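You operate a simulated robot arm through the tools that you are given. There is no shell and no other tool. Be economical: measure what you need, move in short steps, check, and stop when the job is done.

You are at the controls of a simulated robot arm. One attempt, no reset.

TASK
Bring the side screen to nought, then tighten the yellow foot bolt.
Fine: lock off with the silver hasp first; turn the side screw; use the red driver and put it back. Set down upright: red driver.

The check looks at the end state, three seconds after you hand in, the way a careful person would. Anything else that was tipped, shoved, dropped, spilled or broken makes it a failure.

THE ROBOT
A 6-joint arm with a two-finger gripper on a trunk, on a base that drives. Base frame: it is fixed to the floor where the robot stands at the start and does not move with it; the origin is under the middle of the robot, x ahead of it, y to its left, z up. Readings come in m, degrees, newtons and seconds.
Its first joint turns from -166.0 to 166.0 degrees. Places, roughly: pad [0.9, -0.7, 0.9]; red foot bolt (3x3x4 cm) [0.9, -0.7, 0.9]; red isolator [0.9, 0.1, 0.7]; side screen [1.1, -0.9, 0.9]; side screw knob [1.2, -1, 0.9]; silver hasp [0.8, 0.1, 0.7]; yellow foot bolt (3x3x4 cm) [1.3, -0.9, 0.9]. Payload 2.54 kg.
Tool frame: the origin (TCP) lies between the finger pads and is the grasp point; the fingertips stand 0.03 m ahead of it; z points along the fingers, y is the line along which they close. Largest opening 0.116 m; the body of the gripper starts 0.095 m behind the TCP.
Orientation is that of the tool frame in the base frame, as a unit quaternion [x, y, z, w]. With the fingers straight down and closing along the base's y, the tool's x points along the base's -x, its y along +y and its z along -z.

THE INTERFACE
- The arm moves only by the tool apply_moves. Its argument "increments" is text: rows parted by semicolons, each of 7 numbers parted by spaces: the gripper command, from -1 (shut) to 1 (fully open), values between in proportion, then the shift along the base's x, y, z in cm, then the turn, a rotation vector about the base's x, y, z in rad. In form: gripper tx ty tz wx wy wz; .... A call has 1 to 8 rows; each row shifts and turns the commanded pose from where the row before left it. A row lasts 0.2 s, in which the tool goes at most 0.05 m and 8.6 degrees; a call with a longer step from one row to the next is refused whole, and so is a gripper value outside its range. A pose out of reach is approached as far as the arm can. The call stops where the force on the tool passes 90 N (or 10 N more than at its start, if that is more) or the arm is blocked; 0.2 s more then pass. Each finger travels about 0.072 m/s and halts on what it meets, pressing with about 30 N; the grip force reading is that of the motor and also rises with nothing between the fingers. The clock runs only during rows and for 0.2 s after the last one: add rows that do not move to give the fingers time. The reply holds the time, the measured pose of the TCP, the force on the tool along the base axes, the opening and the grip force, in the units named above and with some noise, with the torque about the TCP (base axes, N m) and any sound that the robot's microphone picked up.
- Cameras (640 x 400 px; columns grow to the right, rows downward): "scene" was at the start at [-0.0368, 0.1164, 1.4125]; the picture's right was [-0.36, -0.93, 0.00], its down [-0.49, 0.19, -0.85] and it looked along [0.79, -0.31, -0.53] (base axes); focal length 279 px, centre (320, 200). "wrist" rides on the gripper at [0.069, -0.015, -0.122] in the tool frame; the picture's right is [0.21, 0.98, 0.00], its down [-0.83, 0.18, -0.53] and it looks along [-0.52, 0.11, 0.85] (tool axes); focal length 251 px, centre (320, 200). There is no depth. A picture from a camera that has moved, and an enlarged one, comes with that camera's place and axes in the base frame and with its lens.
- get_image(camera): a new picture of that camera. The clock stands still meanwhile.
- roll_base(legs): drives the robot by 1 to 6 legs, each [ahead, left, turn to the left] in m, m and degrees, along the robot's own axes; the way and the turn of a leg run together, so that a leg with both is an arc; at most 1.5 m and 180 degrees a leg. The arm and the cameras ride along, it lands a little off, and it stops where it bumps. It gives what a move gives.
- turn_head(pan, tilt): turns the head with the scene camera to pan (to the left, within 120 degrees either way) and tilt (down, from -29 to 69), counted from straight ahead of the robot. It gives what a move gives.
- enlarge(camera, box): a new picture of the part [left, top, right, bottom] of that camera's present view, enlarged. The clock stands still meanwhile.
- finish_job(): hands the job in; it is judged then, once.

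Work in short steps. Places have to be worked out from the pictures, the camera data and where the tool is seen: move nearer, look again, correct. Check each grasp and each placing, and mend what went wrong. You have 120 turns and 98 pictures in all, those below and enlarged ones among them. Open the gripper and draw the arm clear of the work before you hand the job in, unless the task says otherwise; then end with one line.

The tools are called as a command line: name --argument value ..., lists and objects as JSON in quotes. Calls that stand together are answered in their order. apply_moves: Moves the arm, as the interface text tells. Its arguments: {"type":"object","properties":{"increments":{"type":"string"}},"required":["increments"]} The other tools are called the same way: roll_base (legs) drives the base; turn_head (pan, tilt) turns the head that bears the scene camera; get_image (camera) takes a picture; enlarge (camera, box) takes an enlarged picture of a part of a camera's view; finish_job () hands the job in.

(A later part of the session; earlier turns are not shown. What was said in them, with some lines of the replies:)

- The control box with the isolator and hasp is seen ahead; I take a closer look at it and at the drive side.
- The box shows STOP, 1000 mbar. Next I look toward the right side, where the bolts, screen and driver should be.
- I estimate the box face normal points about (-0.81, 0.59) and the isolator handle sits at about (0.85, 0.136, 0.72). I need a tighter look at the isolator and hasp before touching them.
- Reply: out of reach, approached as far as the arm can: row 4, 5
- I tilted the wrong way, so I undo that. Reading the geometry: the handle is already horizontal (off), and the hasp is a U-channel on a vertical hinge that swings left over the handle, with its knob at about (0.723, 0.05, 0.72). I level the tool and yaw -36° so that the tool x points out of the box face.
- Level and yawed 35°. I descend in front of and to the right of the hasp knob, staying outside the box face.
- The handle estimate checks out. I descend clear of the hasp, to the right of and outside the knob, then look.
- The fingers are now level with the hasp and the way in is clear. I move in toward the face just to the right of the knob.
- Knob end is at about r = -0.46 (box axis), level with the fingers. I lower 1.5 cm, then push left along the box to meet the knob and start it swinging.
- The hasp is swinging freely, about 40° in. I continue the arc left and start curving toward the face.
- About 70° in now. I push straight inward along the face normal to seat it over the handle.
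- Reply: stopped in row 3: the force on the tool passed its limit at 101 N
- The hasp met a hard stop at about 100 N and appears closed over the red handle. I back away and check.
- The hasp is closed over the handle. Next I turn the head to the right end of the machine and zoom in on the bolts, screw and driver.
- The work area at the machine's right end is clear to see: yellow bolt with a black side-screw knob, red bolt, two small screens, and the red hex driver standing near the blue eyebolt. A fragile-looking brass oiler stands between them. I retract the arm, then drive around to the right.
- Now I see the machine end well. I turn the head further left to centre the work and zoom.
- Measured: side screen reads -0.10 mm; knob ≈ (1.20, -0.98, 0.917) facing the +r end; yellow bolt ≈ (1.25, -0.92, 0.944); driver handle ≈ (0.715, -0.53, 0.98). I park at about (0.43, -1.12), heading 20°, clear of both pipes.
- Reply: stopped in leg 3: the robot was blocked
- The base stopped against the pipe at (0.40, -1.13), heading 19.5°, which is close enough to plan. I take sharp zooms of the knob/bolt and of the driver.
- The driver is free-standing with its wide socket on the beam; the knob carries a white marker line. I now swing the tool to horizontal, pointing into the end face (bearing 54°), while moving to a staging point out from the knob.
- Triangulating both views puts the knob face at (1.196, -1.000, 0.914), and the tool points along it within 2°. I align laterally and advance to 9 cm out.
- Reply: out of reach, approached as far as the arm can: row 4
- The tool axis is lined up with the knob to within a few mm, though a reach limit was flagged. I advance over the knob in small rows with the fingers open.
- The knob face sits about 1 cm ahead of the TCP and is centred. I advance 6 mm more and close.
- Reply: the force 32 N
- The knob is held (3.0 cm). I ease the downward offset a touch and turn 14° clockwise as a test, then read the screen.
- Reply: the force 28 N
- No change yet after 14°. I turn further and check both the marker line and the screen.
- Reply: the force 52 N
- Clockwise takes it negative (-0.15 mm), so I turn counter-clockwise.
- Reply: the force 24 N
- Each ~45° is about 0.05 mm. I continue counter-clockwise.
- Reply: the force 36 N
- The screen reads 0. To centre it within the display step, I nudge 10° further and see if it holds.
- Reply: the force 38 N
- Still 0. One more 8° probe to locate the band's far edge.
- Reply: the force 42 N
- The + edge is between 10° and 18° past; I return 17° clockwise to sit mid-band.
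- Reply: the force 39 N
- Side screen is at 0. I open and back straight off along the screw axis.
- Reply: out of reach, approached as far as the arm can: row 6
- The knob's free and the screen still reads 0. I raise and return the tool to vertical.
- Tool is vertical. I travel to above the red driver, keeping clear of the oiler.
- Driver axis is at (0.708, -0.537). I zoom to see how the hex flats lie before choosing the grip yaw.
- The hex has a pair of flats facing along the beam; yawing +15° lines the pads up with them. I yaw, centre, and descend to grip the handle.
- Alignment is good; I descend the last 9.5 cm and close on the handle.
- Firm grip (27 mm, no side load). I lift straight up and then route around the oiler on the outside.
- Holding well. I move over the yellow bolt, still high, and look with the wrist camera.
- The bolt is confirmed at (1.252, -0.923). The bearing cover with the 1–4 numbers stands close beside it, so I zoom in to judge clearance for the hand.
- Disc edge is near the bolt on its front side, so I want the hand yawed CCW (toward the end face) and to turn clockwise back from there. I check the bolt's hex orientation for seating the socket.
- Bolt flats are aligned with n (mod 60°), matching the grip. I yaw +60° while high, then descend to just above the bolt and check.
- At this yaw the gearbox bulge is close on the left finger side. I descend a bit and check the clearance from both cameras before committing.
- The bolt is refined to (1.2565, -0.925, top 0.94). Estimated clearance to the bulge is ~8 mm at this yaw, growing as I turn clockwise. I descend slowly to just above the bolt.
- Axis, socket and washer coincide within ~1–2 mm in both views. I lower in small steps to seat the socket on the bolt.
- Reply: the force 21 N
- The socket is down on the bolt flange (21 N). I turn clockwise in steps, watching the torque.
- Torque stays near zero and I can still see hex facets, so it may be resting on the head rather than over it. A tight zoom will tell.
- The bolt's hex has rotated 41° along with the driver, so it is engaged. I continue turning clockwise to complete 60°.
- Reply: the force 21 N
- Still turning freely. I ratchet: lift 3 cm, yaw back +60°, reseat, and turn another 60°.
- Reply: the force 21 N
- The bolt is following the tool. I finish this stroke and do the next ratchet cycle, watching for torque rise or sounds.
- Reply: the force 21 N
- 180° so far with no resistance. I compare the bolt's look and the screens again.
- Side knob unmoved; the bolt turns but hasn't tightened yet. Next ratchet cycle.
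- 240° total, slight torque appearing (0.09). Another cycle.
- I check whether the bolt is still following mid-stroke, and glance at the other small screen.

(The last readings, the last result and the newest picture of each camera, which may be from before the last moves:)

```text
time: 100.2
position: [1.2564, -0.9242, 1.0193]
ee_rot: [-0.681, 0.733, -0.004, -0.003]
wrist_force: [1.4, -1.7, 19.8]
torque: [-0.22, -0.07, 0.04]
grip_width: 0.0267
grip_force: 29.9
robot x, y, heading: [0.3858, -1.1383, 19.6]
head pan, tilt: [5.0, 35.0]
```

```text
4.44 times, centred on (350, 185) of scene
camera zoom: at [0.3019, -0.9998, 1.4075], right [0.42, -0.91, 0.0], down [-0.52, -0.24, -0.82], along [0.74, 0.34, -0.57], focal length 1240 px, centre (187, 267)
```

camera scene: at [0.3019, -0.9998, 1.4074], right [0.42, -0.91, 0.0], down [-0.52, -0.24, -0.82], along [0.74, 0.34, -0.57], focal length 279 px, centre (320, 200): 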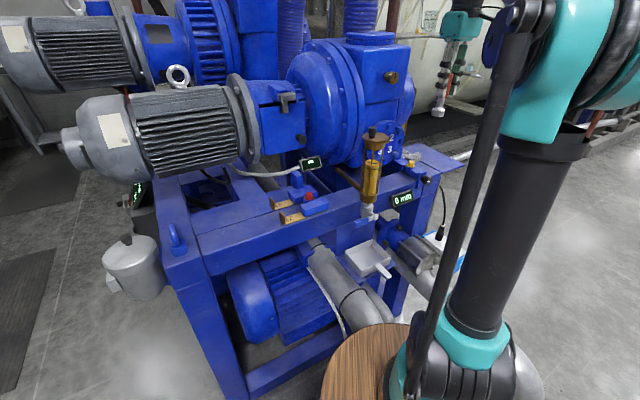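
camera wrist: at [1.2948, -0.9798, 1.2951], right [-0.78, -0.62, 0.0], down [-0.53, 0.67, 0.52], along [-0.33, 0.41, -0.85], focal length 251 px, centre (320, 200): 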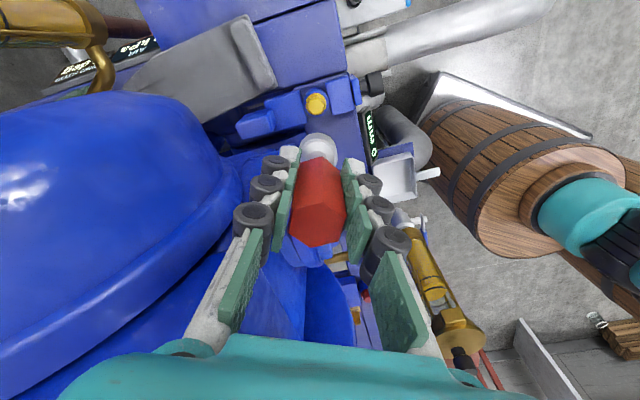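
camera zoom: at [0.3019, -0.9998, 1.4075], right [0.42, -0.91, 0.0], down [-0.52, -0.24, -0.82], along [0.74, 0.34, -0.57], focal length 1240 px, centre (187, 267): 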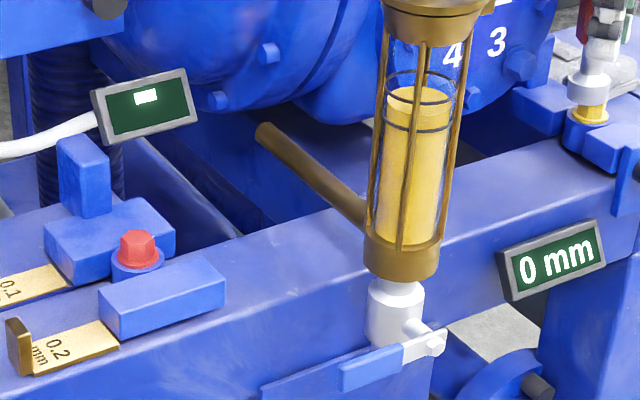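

The hex no longer follows: it sits at its original angle (mod 60°) while the driver slips, with the socket apparently resting on the head. I lift and compare the bare bolt with its earlier picture.

apply_moves --increments "-1 0 0 3 0 0 0; -1 0 0 4 0 0 0; -1 0 0 4 0 0 0; -1 0 0 0 0 0 0"

enlarge --camera "scene" --box '[390, 140, 450, 185]'

enlarge --camera "wrist" --box '[260, 80, 380, 170]'

```text
time: 101.2
position: [1.2567, -0.923, 1.1295]
ee_rot: [-0.681, 0.732, -0.003, -0.003]
wrist_force: [-0.2, -0.3, -2.2]
torque: [-0.02, 0.0, 0.05]
grip_width: 0.0268
grip_force: 29.8
robot x, y, heading: [0.3842, -1.1359, 19.6]
head pan, tilt: [5.0, 35.0]
```

```text
8.89 times, centred on (420, 162) of scene
camera zoom: at [0.3026, -0.9995, 1.4075], right [0.42, -0.91, 0.0], down [-0.52, -0.24, -0.82], along [0.74, 0.34, -0.57], focal length 2480 px, centre (-569, 533)
```

zoom: 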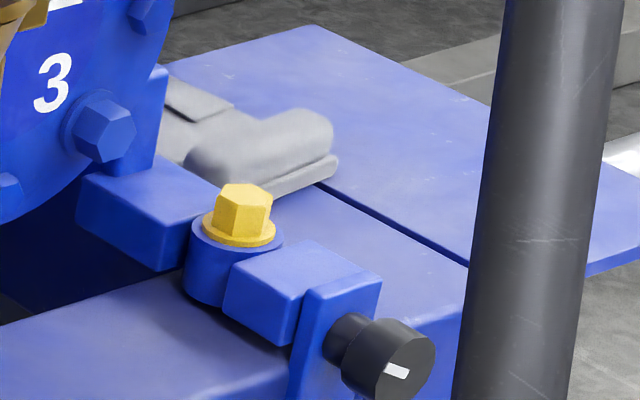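

```text
4.44 times, centred on (320, 125) of wrist
camera zoom: at [1.2662, -0.9911, 1.2514], right [-0.99, -0.14, 0.0], down [-0.12, 0.84, 0.52], along [-0.08, 0.52, -0.85], focal length 1118 px, centre (320, 533)
```

zoom: 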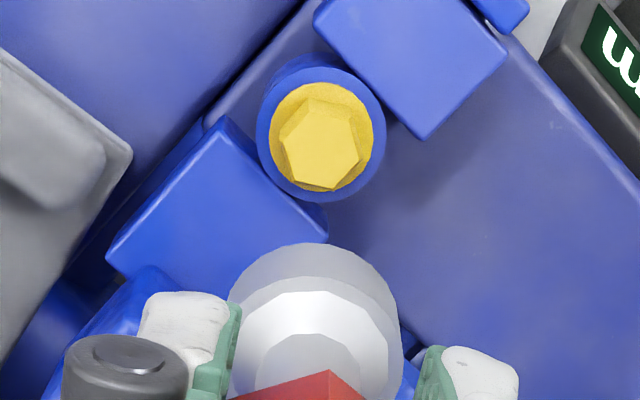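

No visible seating ever occurred, so friction alone spun the loose bolt until it snugged. I need to see the socket's underside: I raise the driver high and tilt it toward the scene camera.

apply_moves --increments "-1 0 0 4.5 0 0 0; -1 0 0 4.5 0 0 0; -1 -2.5 -1 3.9 0 0 0; -1 -2.5 -1 3.9 0 0 0; -1 -2.5 -1 3.9 0 0 0; -1 -2.5 -1 3.9 0 0 0; -1 -2.5 -1 3.9 0 0 0; -1 -2.5 -1 3.9 0 0 0"

apply_moves --increments "-1 -2.5 -1 3.5 0 0.12 0; -1 -2.5 -1 3.5 0 0.12 0; -1 -2.5 -1 3.5 0 0.12 0; -1 -2.5 -1 3.5 0 0.12 0; -1 -2.5 -1 0 0 0.12 0"

turn_head --pan -20 --tilt -5

get_image --camera "scene"

```text
time: 103.0
position: [1.094, -0.9863, 1.4263]
ee_rot: [-0.682, 0.732, -0.003, -0.005]
wrist_force: [2.5, 0.7, -2.7]
torque: [-0.06, 0.22, -0.01]
grip_width: 0.0268
grip_force: 30.2
out of reach, approached as far as the arm can: row 7, 8
robot x, y, heading: [0.3844, -1.1404, 19.5]
head pan, tilt: [5.0, 35.0]
```

```text
time: 104.2
position: [0.9361, -1.033, 1.4703]
ee_rot: [-0.665, 0.713, 0.151, -0.161]
wrist_force: [0.2, -0.3, -2.0]
torque: [-0.02, 0.06, -0.03]
grip_width: 0.027
grip_force: 29.9
out of reach, approached as far as the arm can: row 1, 2, 3, 5
robot x, y, heading: [0.3859, -1.1366, 19.6]
head pan, tilt: [5.0, 35.0]
```

```text
time: 105.3
position: [0.9363, -1.0318, 1.4717]
ee_rot: [-0.664, 0.714, 0.152, -0.161]
wrist_force: [-0.1, 0.0, -2.1]
torque: [0.0, -0.02, 0.03]
grip_width: 0.0268
grip_force: 30.1
robot x, y, heading: [0.3847, -1.137, 19.7]
head pan, tilt: [-20.0, -5.0]
```

```text
25 pictures are left
camera scene: at [0.31, -1.0368, 1.4713], right [-0.01, -1.0, 0.0], down [0.09, 0.0, -1.0], along [1.0, -0.01, 0.09], focal length 279 px, centre (320, 200)
```

scene: 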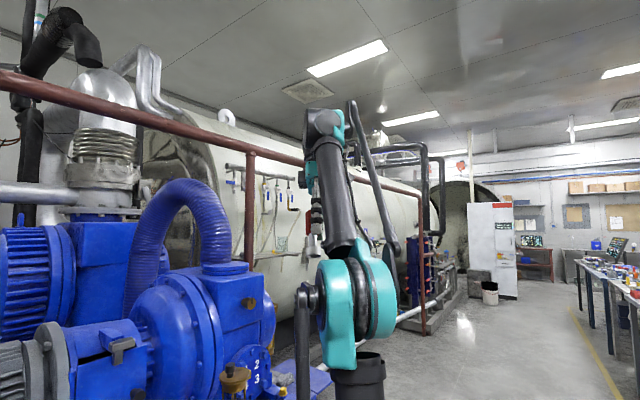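

The driver is just visible left of the forearm; I zoom tightly on its socket end.

enlarge --camera "scene" --box '[292, 205, 340, 265]'

```text
6.67 times, centred on (316, 235) of scene
camera zoom: at [0.31, -1.0368, 1.4713], right [-0.01, -1.0, 0.0], down [0.09, 0.0, -1.0], along [1.0, -0.01, 0.09], focal length 1860 px, centre (347, -33)
```

zoom: 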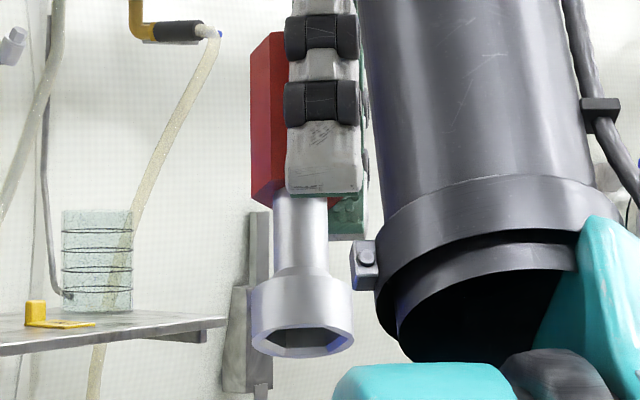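

That settles it: the socket is a real hex cavity, and the driver sits ~7 mm off the TCP toward -x of the tool, so it had landed off-centre on the head. I straighten up, yaw to 205°, and return with that offset corrected.

apply_moves --increments "-1 0 0 0 0 -0.1116 0; -1 0 0 0 0 -0.1116 0; -1 0 0 0 0 -0.1116 0; -1 0 0 0 0 -0.1116 0; -1 0 0 0 0 0 0.1265; -1 0 0 0 0 0 0.1265; -1 0 0 0 0 0 0.1265; -1 0 0 0 0 0 0.1265"

apply_moves --increments "-1 4.05 1.26 -2 0 0 0; -1 4.05 1.26 -2 0 0 0; -1 4.05 1.26 -2 0 0 0; -1 4.05 1.26 -2 0 0 0; -1 4.05 1.26 -2 0 0 0; -1 4.05 1.26 -2 0 0 0; -1 4.05 1.26 -2 0 0 0; -1 4.0 1.2 -2 0 0 0"

turn_head --pan 5 --tilt 35

```text
time: 107.1
position: [0.9372, -1.0328, 1.47]
ee_rot: [0.844, -0.536, -0.001, -0.001]
wrist_force: [0.1, -0.5, -2.2]
torque: [-0.03, 0.0, 0.01]
grip_width: 0.0269
grip_force: 29.8
robot x, y, heading: [0.3894, -1.1384, 19.7]
head pan, tilt: [-20.0, -5.0]
```

```text
time: 108.9
position: [1.2561, -0.9363, 1.3027]
ee_rot: [0.843, -0.538, 0.0, -0.001]
wrist_force: [-0.1, 0.4, -0.7]
torque: [-0.02, -0.06, 0.01]
grip_width: 0.0268
grip_force: 30.0
out of reach, approached as far as the arm can: row 8
robot x, y, heading: [0.3871, -1.1374, 19.6]
head pan, tilt: [-20.0, -5.0]
```

```text
time: 110.0
position: [1.2557, -0.9362, 1.304]
ee_rot: [0.843, -0.538, -0.001, 0.0]
wrist_force: [-0.4, 0.5, -1.5]
torque: [-0.05, -0.01, -0.01]
grip_width: 0.0268
grip_force: 30.0
robot x, y, heading: [0.3856, -1.1407, 19.8]
head pan, tilt: [5.0, 35.0]
```

I descend to ~5 cm above the bolt with the corrected offset and take a wrist view to verify alignment.

apply_moves --increments "-1 0 0 -3.5 0 0 0; -1 0.2 0.25 -3.5 0 0 0; -1 0.2 0.25 -3.5 0 0 0; -1 0 0 -3.5 0 0 0; -1 0 0 -3.5 0 0 0; -1 0 0 -3.5 0 0 0; -1 0 0 -1.9 0 0 0; -1 0 0 0 0 0 0"

enlarge --camera "wrist" --box '[240, 70, 400, 190]'

enlarge --camera "scene" --box '[395, 120, 455, 165]'

```text
time: 111.8
position: [1.2597, -0.9301, 1.0738]
ee_rot: [0.843, -0.538, -0.001, -0.001]
wrist_force: [0.6, 0.8, -1.2]
torque: [0.01, -0.01, -0.02]
grip_width: 0.0267
grip_force: 30.3
robot x, y, heading: [0.3847, -1.1359, 19.4]
head pan, tilt: [5.0, 35.0]
```

```text
3.33 times, centred on (320, 130) of wrist
camera zoom: at [1.3008, -0.9864, 1.1944], right [-0.8, -0.61, 0.0], down [-0.51, 0.67, 0.54], along [-0.32, 0.43, -0.84], focal length 838 px, centre (320, 433)
```

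zoom: 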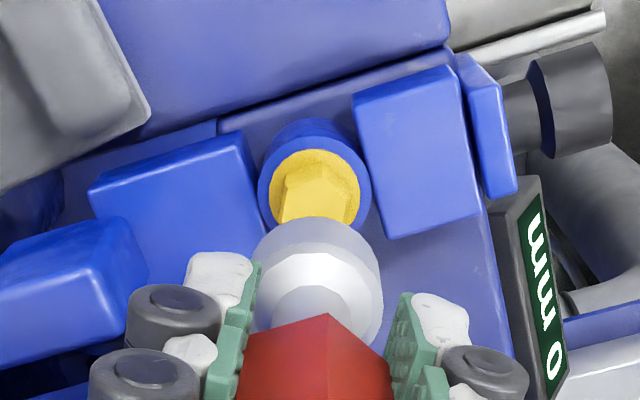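

```text
8.89 times, centred on (425, 142) of scene
camera zoom: at [0.3026, -0.9995, 1.4075], right [0.42, -0.91, 0.0], down [-0.52, -0.24, -0.82], along [0.74, 0.34, -0.57], focal length 2480 px, centre (-613, 711)
```

zoom: 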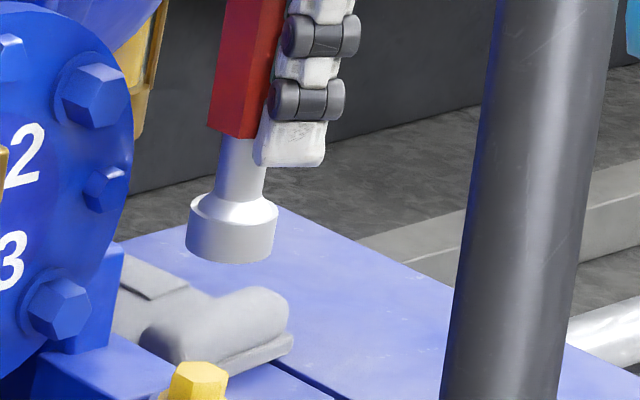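

Socket bottom triangulates to (1.257, -0.926, 1.007), now over the bolt within ~1.5 mm. I nudge 1 mm and lower gently, expecting it to drop over the head.

apply_moves --increments "-1 0 0.1 -2.5 0 0 0; -1 0 0 -2 0 0 0; -1 0 0 -0.6 0 0 0; -1 0 0 -0.5 0 0 0; -1 0 0 -0.4 0 0 0; -1 0 0 -0.4 0 0 0"

enlarge --camera "scene" --box '[395, 130, 455, 175]'

```text
time: 113.2
position: [1.2582, -0.9291, 1.0097]
ee_rot: [0.843, -0.537, 0.0, -0.001]
wrist_force: [6.0, -6.3, 1.7]
torque: [-0.31, -0.37, -0.02]
grip_width: 0.0264
grip_force: 30.2
robot x, y, heading: [0.3862, -1.1351, 19.5]
head pan, tilt: [5.0, 35.0]
```

```text
8.89 times, centred on (425, 152) of scene
camera zoom: at [0.3028, -0.9998, 1.4075], right [0.42, -0.91, 0.0], down [-0.52, -0.24, -0.82], along [0.74, 0.34, -0.57], focal length 2480 px, centre (-613, 622)
```

zoom: 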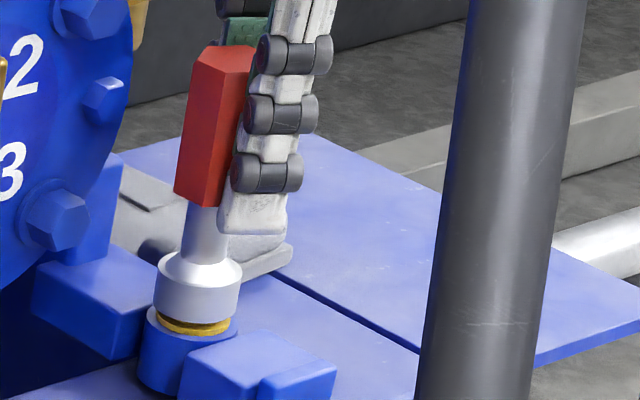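

Now it has dropped over the hex; only the flange shows. I relieve the slight side load and turn clockwise about the bolt axis, checking torque.

apply_moves --increments "-1 0.08 -0.08 0 0 0 0; -1 -0.067 -0.027 0 0 0 -0.12; -1 -0.07 -0.019 0 0 0 -0.12; -1 -0.071 -0.01 0 0 0 -0.12; -1 0 0 0 0 0 0"

enlarge --camera "scene" --box '[395, 130, 455, 175]'

```text
time: 114.3
position: [1.256, -0.9317, 1.0099]
ee_rot: [0.733, -0.681, -0.001, 0.0]
wrist_force: [0.7, -6.5, 2.3]
torque: [-0.35, -0.09, 0.12]
grip_width: 0.0264
grip_force: 29.8
robot x, y, heading: [0.3868, -1.1347, 19.5]
head pan, tilt: [5.0, 35.0]
```

```text
8.89 times, centred on (425, 152) of scene
camera zoom: at [0.3026, -0.9998, 1.4075], right [0.42, -0.91, 0.0], down [-0.52, -0.24, -0.82], along [0.74, 0.34, -0.57], focal length 2480 px, centre (-613, 622)
```

zoom: 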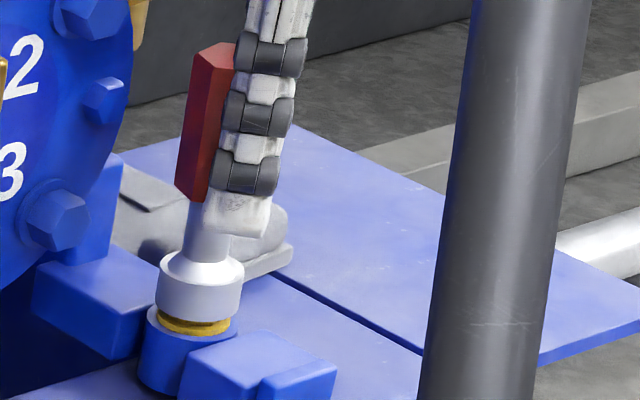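

Engaged and turning, torque +0.12. I continue clockwise.

apply_moves --increments "-1 -0.072 0 0 0 0 -0.12; -1 -0.072 0.008 0 0 0 -0.12; -1 -0.07 0.016 0 0 0 -0.12"

apply_moves --increments "-1 -0.068 0.025 0 0 0 -0.12; -1 -0.064 0.033 0 0 0 -0.12; -1 0 0 0 0 0 0"

```text
time: 115.2
position: [1.2547, -0.9307, 1.0093]
ee_rot: [-0.6, 0.8, 0.0, 0.0]
wrist_force: [-7.2, -5.1, -7.9]
torque: [-0.36, 0.45, 0.35]
grip_width: 0.0265
grip_force: 29.5
robot x, y, heading: [0.3884, -1.1378, 19.7]
head pan, tilt: [5.0, 35.0]
```

```text
time: 116.0
position: [1.2534, -0.9281, 1.0097]
ee_rot: [-0.498, 0.867, 0.0, 0.001]
wrist_force: [-11.9, -1.8, -7.0]
torque: [-0.1, 0.72, 0.36]
grip_width: 0.0269
grip_force: 29.7
robot x, y, heading: [0.385, -1.1357, 19.7]
head pan, tilt: [5.0, 35.0]
```

Torque rose to about 0.35. I check whether the handle is still square in the fingers (not slipping).

enlarge --camera "wrist" --box '[240, 90, 400, 250]'

```text
2.50 times, centred on (320, 170) of wrist
camera zoom: at [1.2304, -0.9968, 1.131], right [-0.95, 0.31, 0.0], down [0.26, 0.8, 0.54], along [0.16, 0.51, -0.84], focal length 629 px, centre (320, 275)
```

zoom: 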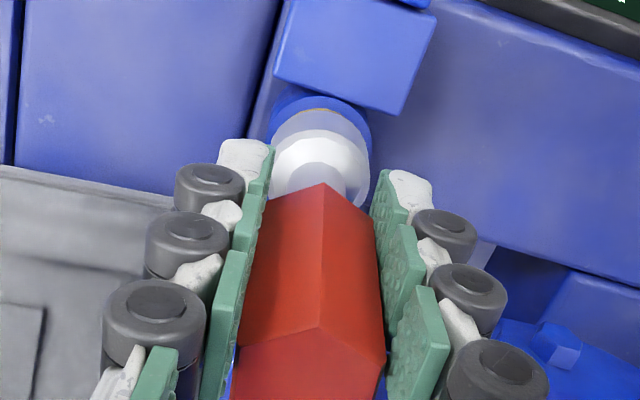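

The handle is slightly twisted in the pads, so the bolt is resisting. I try another 8° and see if torque climbs.

apply_moves --increments "-1 -0.15 0.02 0 0 0 0; -1 -0.04 0.025 0 0 0 -0.07; -1 -0.04 0.028 0 0 0 -0.07; -1 0 0 0 0 0 0"

```text
time: 117.0
position: [1.2526, -0.9292, 1.0104]
ee_rot: [-0.436, 0.9, 0.0, 0.001]
wrist_force: [-3.3, -3.3, -1.7]
torque: [-0.26, 0.2, 0.46]
grip_width: 0.0277
grip_force: 29.9
robot x, y, heading: [0.3865, -1.1333, 19.4]
head pan, tilt: [5.0, 35.0]
```

Torque 0.46 and the grip widened, so the bolt is stiffening and the handle starts to cam in the pads. I lift, re-square, yaw back +64° and look at the bolt.

apply_moves --increments "-1 0 0 0 0 0 0.07; -1 0 0 2 0 0 0; -1 0 0 2.5 0 0 0; -1 0.1 -0.02 1 0 0 0.145; -1 0.1 -0.02 0 0 0 0.145; -1 0.1 -0.02 0 0 0 0.145; -1 0.1 -0.02 0 0 0 0.145; -1 0.1 -0.01 0 0 0 0.145"

apply_moves --increments "-1 0.1 -0.01 0 0 0 0.145; -1 0.05 0 0 0 0 0.145; -1 0 0 0 0 0 0.04; -1 0 0 0 0 0 0"

enlarge --camera "wrist" --box '[260, 80, 380, 170]'

```text
time: 118.8
position: [1.2564, -0.9279, 1.0663]
ee_rot: [0.752, -0.659, 0.0, -0.001]
wrist_force: [0.3, -0.3, -1.5]
torque: [-0.02, 0.02, -0.01]
grip_width: 0.0273
grip_force: 30.5
robot x, y, heading: [0.387, -1.1361, 19.6]
head pan, tilt: [5.0, 35.0]
```

```text
time: 119.8
position: [1.2583, -0.9301, 1.0636]
ee_rot: [0.85, -0.527, -0.001, 0.0]
wrist_force: [-0.1, 0.3, -0.7]
torque: [-0.02, -0.04, 0.01]
grip_width: 0.0274
grip_force: 29.6
robot x, y, heading: [0.3885, -1.1381, 19.6]
head pan, tilt: [5.0, 35.0]
```

```text
4.44 times, centred on (320, 125) of wrist
camera zoom: at [1.3012, -0.9846, 1.1861], right [-0.78, -0.63, 0.0], down [-0.53, 0.66, 0.54], along [-0.33, 0.42, -0.84], focal length 1118 px, centre (320, 533)
```

zoom: 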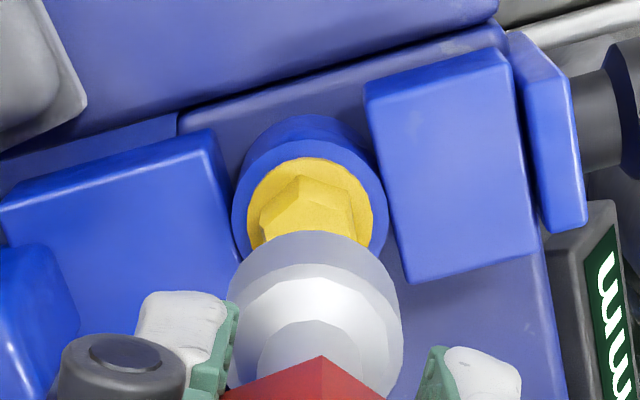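

The bolt's hex moved 38° in that stroke, so it's genuinely being tightened. Its flats now suit a seat near bearing 166°; I yaw there, lower over the head, and turn clockwise again.

apply_moves --increments "-1 -0.07 -0.02 0 0 0 -0.141; -1 -0.07 -0.02 0 0 0 -0.141; -1 -0.07 -0.01 0 0 0 -0.141; -1 -0.07 -0.01 0 0 0 -0.141; -1 -0.05 -0.01 0 0 0 -0.141; -1 0 0 -2 0 0 0; -1 0 0 -1.5 0 0 0; -1 0 0 -0.6 0 0 0"

apply_moves --increments "-1 0 0 -0.5 0 0 0; -1 0 0 -0.4 0 0 0; -1 0 0 -0.4 0 0 0; -1 0 0 0 0 0 0"

enlarge --camera "scene" --box '[395, 130, 455, 175]'

```text
time: 121.5
position: [1.2553, -0.9289, 1.0246]
ee_rot: [-0.616, 0.788, 0.0, 0.001]
wrist_force: [0.0, 0.1, -0.6]
torque: [0.0, 0.01, 0.0]
grip_width: 0.0269
grip_force: 29.8
robot x, y, heading: [0.3865, -1.1339, 19.7]
head pan, tilt: [5.0, 35.0]
```

```text
time: 122.5
position: [1.2535, -0.9295, 1.0109]
ee_rot: [-0.616, 0.788, 0.0, 0.0]
wrist_force: [-1.7, 1.6, -0.9]
torque: [0.66, -0.08, 0.08]
grip_width: 0.0272
grip_force: 29.6
robot x, y, heading: [0.3844, -1.134, 19.5]
head pan, tilt: [5.0, 35.0]
```

```text
8.89 times, centred on (425, 152) of scene
camera zoom: at [0.3026, -0.9995, 1.4075], right [0.42, -0.91, 0.0], down [-0.52, -0.24, -0.82], along [0.74, 0.34, -0.57], focal length 2480 px, centre (-613, 622)
```

zoom: 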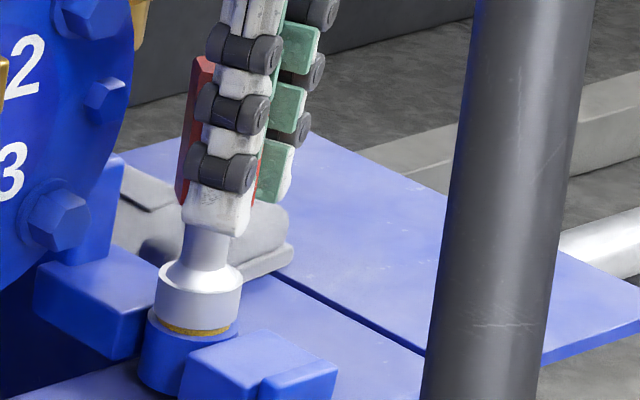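

Seated again. I turn clockwise 27° about the bolt axis, in two halves.

apply_moves --increments "-1 -0.068 0.022 0 0 0 -0.12; -1 -0.065 0.03 0 0 0 -0.12; -1 0 0 0 0 0 0"

apply_moves --increments "-1 -0.061 0.038 0 0 0 -0.12; -1 -0.056 0.045 0 0 0 -0.12; -1 0 0 0 0 0 0"

```text
time: 123.3
position: [1.2531, -0.9294, 1.0103]
ee_rot: [-0.516, 0.857, 0.001, 0.0]
wrist_force: [-2.6, 0.8, -1.5]
torque: [0.11, 0.2, 0.1]
grip_width: 0.0277
grip_force: 30.3
robot x, y, heading: [0.3856, -1.1342, 19.7]
head pan, tilt: [5.0, 35.0]
```

```text
time: 124.2
position: [1.2512, -0.9297, 1.0116]
ee_rot: [-0.409, 0.912, 0.001, 0.0]
wrist_force: [-11.8, -4.7, -10.4]
torque: [-0.27, 0.72, 0.51]
grip_width: 0.0288
grip_force: 30.0
robot x, y, heading: [0.385, -1.1354, 19.8]
head pan, tilt: [5.0, 35.0]
```

Torque is 0.51 and the handle is camming, near the grip's limit. I lift and look at how far the bolt went.

apply_moves --increments "-1 0.05 0 0 0 0 0.11; -1 0 0 2 0 0 0; -1 0 0 2.5 0 0 0; -1 0.1 0 1 0 0 0.149; -1 0.1 0 0 0 0 0.149; -1 0.1 0 0 0 0 0.149; -1 0.1 0 0 0 0 0.149; -1 0.1 -0.01 0 0 0 0.149"

apply_moves --increments "-1 0.1 -0.01 0 0 0 0.149; -1 0.1 -0.01 0 0 0 0.149; -1 0 0 0 0 0 0"

enlarge --camera "wrist" --box '[260, 80, 380, 170]'

```text
time: 126.0
position: [1.2578, -0.9282, 1.0664]
ee_rot: [0.752, -0.659, 0.0, -0.001]
wrist_force: [-0.6, -0.2, -1.1]
torque: [0.0, -0.01, 0.0]
grip_width: 0.0284
grip_force: 29.9
robot x, y, heading: [0.386, -1.1385, 19.5]
head pan, tilt: [5.0, 35.0]
```

```text
time: 126.8
position: [1.2592, -0.9294, 1.0657]
ee_rot: [0.841, -0.54, -0.001, 0.0]
wrist_force: [0.9, 0.1, -1.1]
torque: [-0.01, 0.0, -0.02]
grip_width: 0.0284
grip_force: 29.8
robot x, y, heading: [0.3874, -1.1324, 19.9]
head pan, tilt: [5.0, 35.0]
```

```text
4.44 times, centred on (320, 125) of wrist
camera zoom: at [1.3003, -0.9862, 1.1872], right [-0.8, -0.6, 0.0], down [-0.51, 0.67, 0.54], along [-0.32, 0.43, -0.84], focal length 1118 px, centre (320, 533)
```

zoom: 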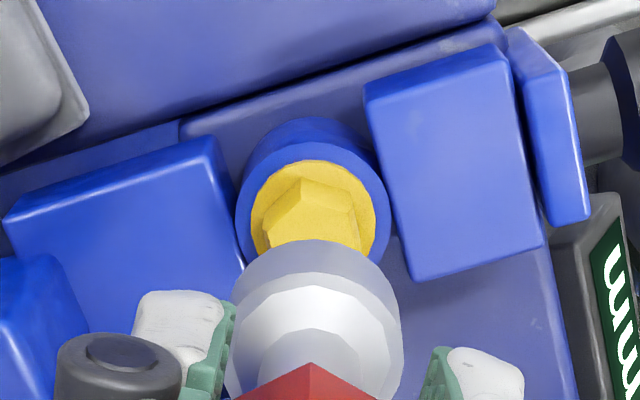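

The bolt stayed put at 0.5 N·m, so it's at or near tight. To be sure, I'll seat the driver on the bolt, regrip it centred and square, and give one firm turn.

apply_moves --increments "-1 -0.095 -0.01 0 0 0 -0.1323; -1 -0.095 -0.01 0 0 0 -0.1323; -1 -0.095 -0.01 0 0 0 -0.1323; -1 -0.095 -0.01 0 0 0 -0.1323; -1 -0.095 -0.01 0 0 0 -0.1323; -1 -0.095 -0.01 0 0 0 -0.1323; -1 0 0 -2 0 0 0; -1 0 0 -1.7 0 0 0"

apply_moves --increments "-1 0 0 -0.6 0 0 0; -1 0 0 -0.5 0 0 0; -1 0 0 -0.4 0 0 0; -1 0 0 -0.4 0 0 0; -1 0 0 0 0 0 0"

enlarge --camera "scene" --box '[395, 130, 455, 175]'

```text
time: 128.6
position: [1.2545, -0.9301, 1.0275]
ee_rot: [-0.566, 0.824, 0.001, 0.001]
wrist_force: [0.6, -0.2, -2.0]
torque: [-0.06, -0.02, 0.0]
grip_width: 0.0284
grip_force: 29.7
robot x, y, heading: [0.3859, -1.1365, 19.3]
head pan, tilt: [5.0, 35.0]
```

```text
time: 129.8
position: [1.2534, -0.9307, 1.0091]
ee_rot: [-0.567, 0.824, 0.001, 0.001]
wrist_force: [-10.9, -8.1, -0.8]
torque: [-0.24, 0.64, 0.18]
grip_width: 0.0282
grip_force: 30.2
robot x, y, heading: [0.3879, -1.1328, 19.7]
head pan, tilt: [5.0, 35.0]
```

```text
8.89 times, centred on (425, 152) of scene
camera zoom: at [0.3022, -0.9999, 1.4075], right [0.42, -0.91, 0.0], down [-0.52, -0.24, -0.82], along [0.74, 0.34, -0.57], focal length 2480 px, centre (-613, 622)
```

zoom: 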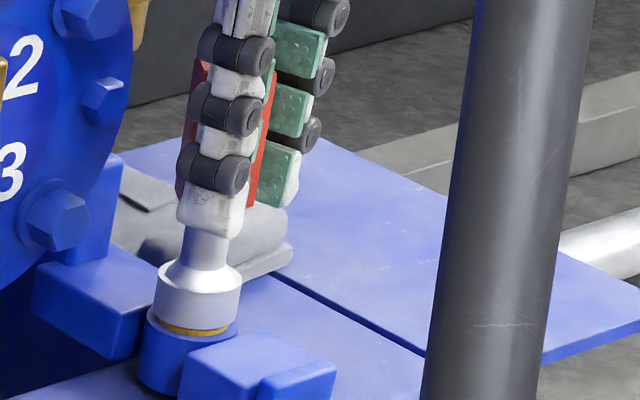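

Seated. I open just enough, shift the hand to the driver's axis and 2 cm higher, re-square the yaw, and close again.

apply_moves --increments "-0.1 0 0 0 0 0 0; -0.1 0 0 0 0 0 0; -0.1 0.1 0.2 0.7 0 0 0.05; -0.1 0.1 0.2 0.7 0 0 0.05; -0.1 0.11 0.17 0.7 0 0 0.03; -1 0 0 0 0 0 0; -1 0 0 0 0 0 0; -1 0 0 0 0 0 0"

enlarge --camera "wrist" --box '[240, 90, 400, 250]'

```text
time: 131.6
position: [1.2564, -0.923, 1.0304]
ee_rot: [-0.618, 0.786, 0.001, 0.001]
wrist_force: [-5.2, 1.6, -1.7]
torque: [0.14, 0.4, 0.22]
grip_width: 0.0274
grip_force: 29.9
robot x, y, heading: [0.3856, -1.1385, 19.4]
head pan, tilt: [5.0, 35.0]
```

```text
2.50 times, centred on (320, 170) of wrist
camera zoom: at [1.2545, -0.9947, 1.1517], right [-1.0, 0.02, 0.0], down [0.02, 0.84, 0.54], along [0.01, 0.54, -0.84], focal length 629 px, centre (320, 275)
```

zoom: 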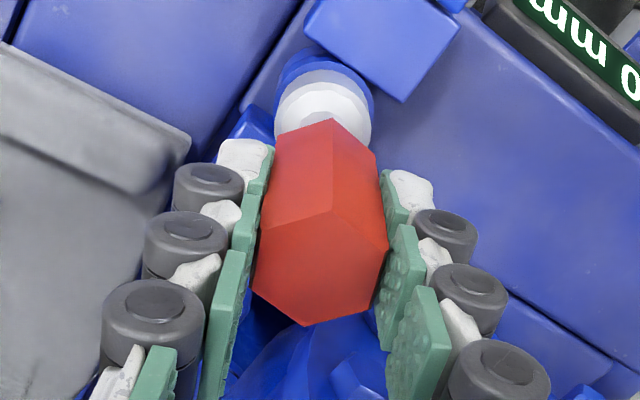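

Regripped centrally. Now a firm clockwise turn about the axis.

apply_moves --increments "-1 0 0 0 0 0 -0.12; -1 0 0 0 0 0 -0.12; -1 0 0 0 0 0 0"

apply_moves --increments "-1 0 0 0 0 0 -0.1; -1 0 0 0 0 0 -0.1; -1 0 0 0 0 0 0"

```text
time: 132.3
position: [1.2572, -0.9238, 1.0302]
ee_rot: [-0.52, 0.854, 0.001, 0.001]
wrist_force: [-7.1, 1.9, -2.3]
torque: [0.03, 0.46, 0.62]
grip_width: 0.0296
grip_force: 30.1
robot x, y, heading: [0.3904, -1.1342, 19.3]
head pan, tilt: [5.0, 35.0]
```

```text
time: 133.2
position: [1.2575, -0.9236, 1.0305]
ee_rot: [-0.432, 0.902, 0.0, 0.001]
wrist_force: [-5.1, 2.4, 0.2]
torque: [0.15, 0.34, 0.39]
grip_width: 0.0311
grip_force: 30.5
robot x, y, heading: [0.3877, -1.1382, 19.7]
head pan, tilt: [5.0, 35.0]
```

The handle cammed at a 0.62 N·m peak without the bolt moving: it's tight. I open slightly, re-square on the handle flats, and regrip for the return.

apply_moves --increments "-0.2 0 0 0 0 0 0; -0.2 0 0 0 0 0 0.118; -0.2 0 0 0 0 0 0.118; -0.2 0 0 0 0 0 0.118; -0.2 0 0 0 0 0 0.118; -1 0 0 0 0 0 0; -1 0 0 0 0 0 0; -1 0 0 0 0 0 0"

enlarge --camera "wrist" --box '[240, 90, 400, 250]'

```text
time: 134.9
position: [1.2557, -0.9239, 1.0306]
ee_rot: [-0.631, 0.776, 0.0, 0.001]
wrist_force: [-2.9, -0.2, 0.8]
torque: [-0.01, 0.09, 0.04]
grip_width: 0.0272
grip_force: 29.5
robot x, y, heading: [0.3864, -1.1373, 19.6]
head pan, tilt: [5.0, 35.0]
```

```text
2.50 times, centred on (320, 170) of wrist
camera zoom: at [1.2563, -0.9948, 1.1521], right [-1.0, -0.01, 0.0], down [-0.01, 0.84, 0.54], along [-0.01, 0.54, -0.84], focal length 629 px, centre (320, 275)
```

zoom: 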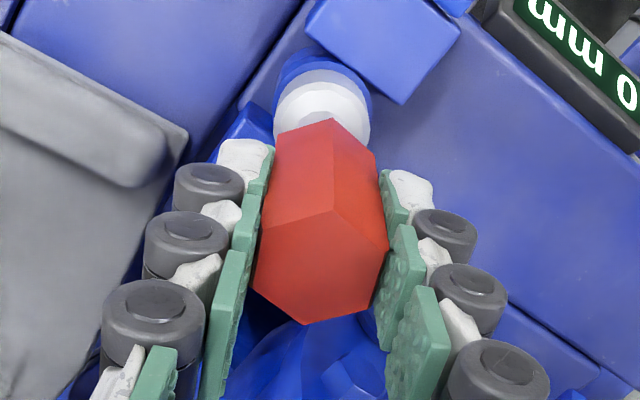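

Square again. I lift off the bolt and raise above the oiler height.

apply_moves --increments "-1 0 0 2 0 0 0; -1 0 0 3 0 0 0; -1 0 0 4.5 0 0 0; -1 0 0 4.5 0 0 0; -1 0 0 4.5 0 0 0; -1 0 0 4.5 0 0 0; -1 0 0 4 0 0 0; -1 0 0 0 0 0 0"

enlarge --camera "scene" --box '[380, 30, 500, 210]'

```text
time: 136.8
position: [1.2571, -0.9224, 1.2994]
ee_rot: [-0.632, 0.775, 0.001, 0.001]
wrist_force: [-0.8, -0.3, -0.7]
torque: [-0.01, -0.03, -0.01]
grip_width: 0.0269
grip_force: 30.1
robot x, y, heading: [0.3866, -1.1396, 19.3]
head pan, tilt: [5.0, 35.0]
```

```text
2.22 times, centred on (440, 120) of scene
camera zoom: at [0.3025, -0.9996, 1.4075], right [0.42, -0.91, 0.0], down [-0.52, -0.24, -0.82], along [0.74, 0.34, -0.57], focal length 620 px, centre (53, 378)
```

zoom: 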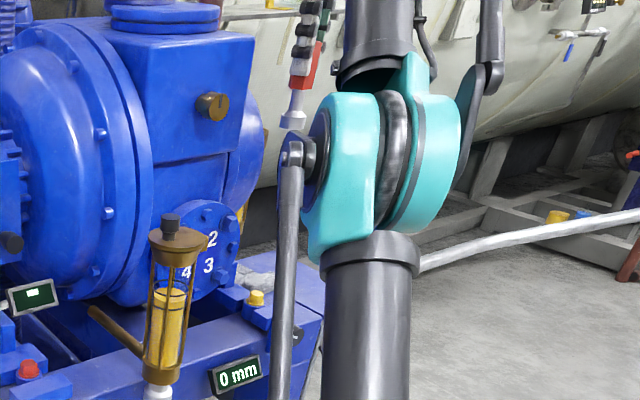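

Screen still 0 and the bolt is clear. I carry the driver back around the outside of the oiler toward its spot.

apply_moves --increments "-1 -4.55 -1.95 0 0 0 0; -1 -4.55 -1.95 0 0 0 0; -1 -4.55 -1.95 0 0 0 0; -1 -4.5 -0.4 0 0 0 0; -1 -4.5 -0.4 0 0 0 0; -1 -4.5 -0.4 0 0 0 0; -1 -4.5 -0.4 0 0 0 0; -1 -4.5 -0.4 0 0 0 0"

apply_moves --increments "-1 -1.7 4.5 0 0 0 -0.129; -1 -1.7 4.5 0 0 0 -0.129; -1 -1.7 4.5 0 0 0 -0.129; -1 -1.66 4.18 0 0 0 0; -1 -1.66 4.18 0 0 0 0; -1 -1.66 4.18 0 0 0 0; -1 -1.66 4.18 0 0 0 0; -1 -1.66 4.18 0 0 0 0"

apply_moves --increments "-1 -1.6 4.18 0 0 0 0; -1 -1.6 4.0 0 0 0 0; -1 0 0 0 0 0 0"

```text
time: 138.6
position: [1.0119, -0.9748, 1.4241]
ee_rot: [-0.631, 0.776, 0.001, 0.001]
wrist_force: [2.5, 1.7, -3.4]
torque: [-0.09, 0.25, 0.01]
grip_width: 0.0271
grip_force: 30.1
out of reach, approached as far as the arm can: row 1, 2, 3, 4, 5, 6
robot x, y, heading: [0.3847, -1.1343, 19.6]
head pan, tilt: [5.0, 35.0]
```

```text
time: 140.3
position: [0.8706, -0.6369, 1.4098]
ee_rot: [-0.47, 0.883, 0.001, 0.002]
wrist_force: [0.7, -1.6, -1.6]
torque: [0.01, 0.05, 0.0]
grip_width: 0.0269
grip_force: 29.7
out of reach, approached as far as the arm can: row 7, 8
robot x, y, heading: [0.3856, -1.1383, 19.7]
head pan, tilt: [5.0, 35.0]
```

```text
time: 141.2
position: [0.8296, -0.5728, 1.3805]
ee_rot: [-0.471, 0.882, 0.001, 0.001]
wrist_force: [-0.4, -0.1, -1.2]
torque: [-0.07, 0.01, -0.01]
grip_width: 0.0272
grip_force: 30.2
out of reach, approached as far as the arm can: row 1, 2
robot x, y, heading: [0.3861, -1.1343, 19.6]
head pan, tilt: [5.0, 35.0]
```

The arm rode up near a reach limit but stayed high and clear. I move over the original spot and lower to z 1.24.

apply_moves --increments "-1 -3 1.05 -1.5 0 0 0; -1 -3 1.05 -1.5 0 0 0; -1 -3 1.05 -1.5 0 0 0; -1 -2.8 1.05 -1.5 0 0 0; -1 0 0 -3.5 0 0 0; -1 0 0 -3.5 0 0 0; -1 0 0 0 0 0 0"

enlarge --camera "scene" --box '[160, 90, 320, 270]'

```text
time: 142.8
position: [0.7121, -0.5304, 1.2515]
ee_rot: [-0.47, 0.882, 0.0, 0.001]
wrist_force: [-0.6, 0.2, -1.4]
torque: [-0.01, 0.0, 0.02]
grip_width: 0.0271
grip_force: 29.6
robot x, y, heading: [0.3867, -1.1347, 19.6]
head pan, tilt: [5.0, 35.0]
```

```text
2.22 times, centred on (240, 180) of scene
camera zoom: at [0.3025, -0.9994, 1.4075], right [0.42, -0.91, 0.0], down [-0.52, -0.24, -0.82], along [0.74, 0.34, -0.57], focal length 620 px, centre (498, 244)
```

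zoom: 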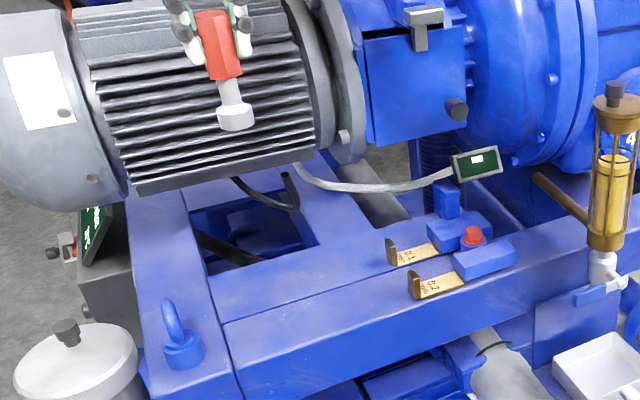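

It lines up with the original spot (predicted pixel within 1 px). I lower toward the beam, slowing near contact (~TCP 0.99).

apply_moves --increments "-1 0 0 -4 0 0 0; -1 0 0 -4 0 0 0; -1 0 0 -4 0 0 0; -1 0 0 -4 0 0 0; -1 0 0 -4 0 0 0; -1 0 0 -3 0 0 0; -1 0 0 -1.5 0 0 0; -1 0 0 0 0 0 0"

enlarge --camera "scene" --box '[180, 180, 270, 250]'

```text
time: 144.6
position: [0.7124, -0.5307, 1.0041]
ee_rot: [-0.47, 0.882, 0.0, 0.001]
wrist_force: [-0.5, -0.2, -1.0]
torque: [0.0, 0.0, 0.02]
grip_width: 0.0269
grip_force: 30.1
robot x, y, heading: [0.387, -1.1344, 19.6]
head pan, tilt: [5.0, 35.0]
```

```text
5.71 times, centred on (225, 215) of scene
camera zoom: at [0.3025, -0.9994, 1.4075], right [0.42, -0.91, 0.0], down [-0.52, -0.24, -0.82], along [0.74, 0.34, -0.57], focal length 1594 px, centre (863, 114)
```

zoom: 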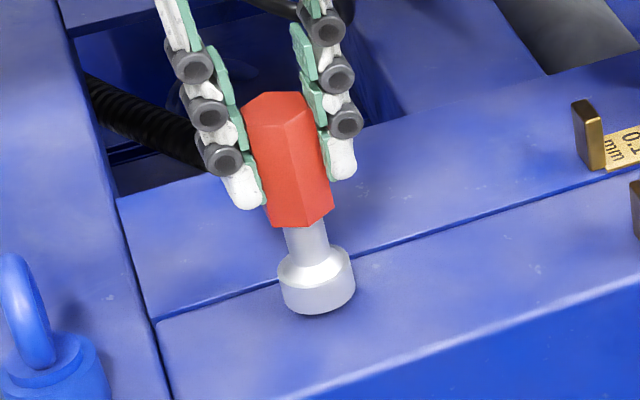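

Upright as before, just above the beam. I lower in 3 mm steps to touch.

apply_moves --increments "-1 0 0 -0.4 0 0 0; -1 0 0 -0.3 0 0 0; -1 0 0 0 0 0 0"

apply_moves --increments "-1 0 0 -0.3 0 0 0; -1 0 0 0 0 0 0"

```text
time: 145.3
position: [0.7116, -0.5298, 0.9992]
ee_rot: [-0.471, 0.882, 0.001, 0.001]
wrist_force: [0.4, -0.4, -1.7]
torque: [0.02, -0.03, 0.0]
grip_width: 0.0273
grip_force: 30.7
robot x, y, heading: [0.3884, -1.1316, 19.6]
head pan, tilt: [5.0, 35.0]
```

```text
time: 145.9
position: [0.7122, -0.5311, 0.9965]
ee_rot: [-0.47, 0.883, 0.001, 0.001]
wrist_force: [-0.4, 1.8, 9.9]
torque: [0.14, -0.12, 0.04]
grip_width: 0.0273
grip_force: 29.9
robot x, y, heading: [0.3855, -1.1353, 19.8]
head pan, tilt: [5.0, 35.0]
```

Contact at 10 N, so the socket is on the beam. I open slowly and let it stand, then rise straight up.

apply_moves --increments "-0.3 0 0 0 0 0 0; 0 0 0 0 0 0 0; 0.2 0 0 0 0 0 0; 0.2 0 0 0 0 0 0; 0.2 0 0 2 0 0 0; 0.2 0 0 4 0 0 0; 0.2 0 0 4 0 0 0; 0.2 0 0 4 0 0 0"

apply_moves --increments "0.2 0 0 4 0 0 0; 0.2 0 0 4 0 0 0; 0.2 -2 -4 0 0 0 0; 0.2 -2 -4 0 0 0 0; 0.2 -2 -4 0 0 0 0; 0.2 -1 -4 0 0 0 0; 0.2 0 -4 0 0 0 0; 0.2 0 0 0 0 0 0"

get_image --camera "scene"

```text
time: 147.8
position: [0.711, -0.5317, 1.1373]
ee_rot: [-0.47, 0.883, 0.0, 0.0]
wrist_force: [-0.7, 0.4, 0.3]
torque: [0.01, 0.01, -0.02]
grip_width: 0.0697
grip_force: 0.1
robot x, y, heading: [0.3846, -1.1346, 19.6]
head pan, tilt: [5.0, 35.0]
```

```text
time: 149.6
position: [0.6421, -0.7321, 1.2178]
ee_rot: [-0.47, 0.883, 0.0, 0.002]
wrist_force: [1.2, 0.4, -0.3]
torque: [0.03, -0.05, 0.0]
grip_width: 0.0694
grip_force: 0.0
robot x, y, heading: [0.386, -1.133, 19.7]
head pan, tilt: [5.0, 35.0]
```

```text
9 pictures are left
camera scene: at [0.3025, -0.9994, 1.4075], right [0.42, -0.91, 0.0], down [-0.52, -0.24, -0.82], along [0.74, 0.34, -0.57], focal length 279 px, centre (320, 200)
```

scene: 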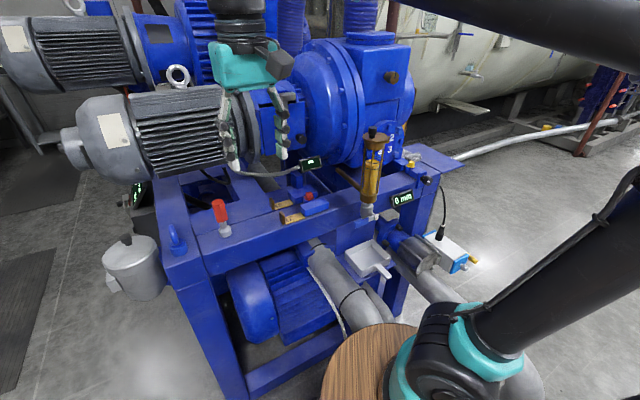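

The driver stands upright in its old place. One last zoom confirms the driver and the side screen.

enlarge --camera "scene" --box '[190, 140, 440, 260]'

```text
2.56 times, centred on (315, 200) of scene
camera zoom: at [0.3025, -0.9994, 1.4075], right [0.42, -0.91, 0.0], down [-0.52, -0.24, -0.82], along [0.74, 0.34, -0.57], focal length 714 px, centre (333, 200)
```

zoom: 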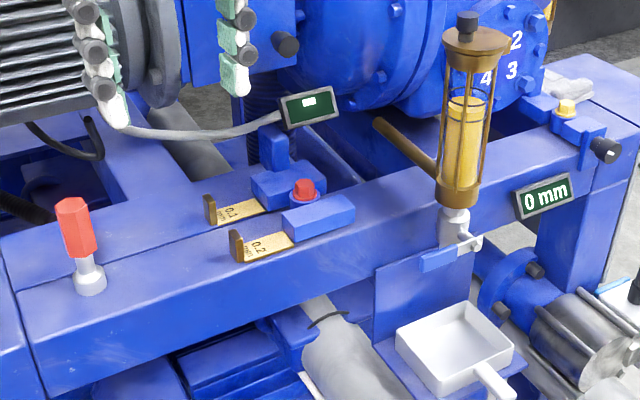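

The driver is upright, the side screen reads 0 mm, the bolt is tight, and the arm is open and clear. I hand in.

finish_job

```text
The job is handed in.
```

The job is handed in. The silver hasp is closed over the isolator, the side screen reads 0 mm, the yellow foot bolt is tight (it did not move at about 0.6 N·m), and the red driver stands upright back in its place.
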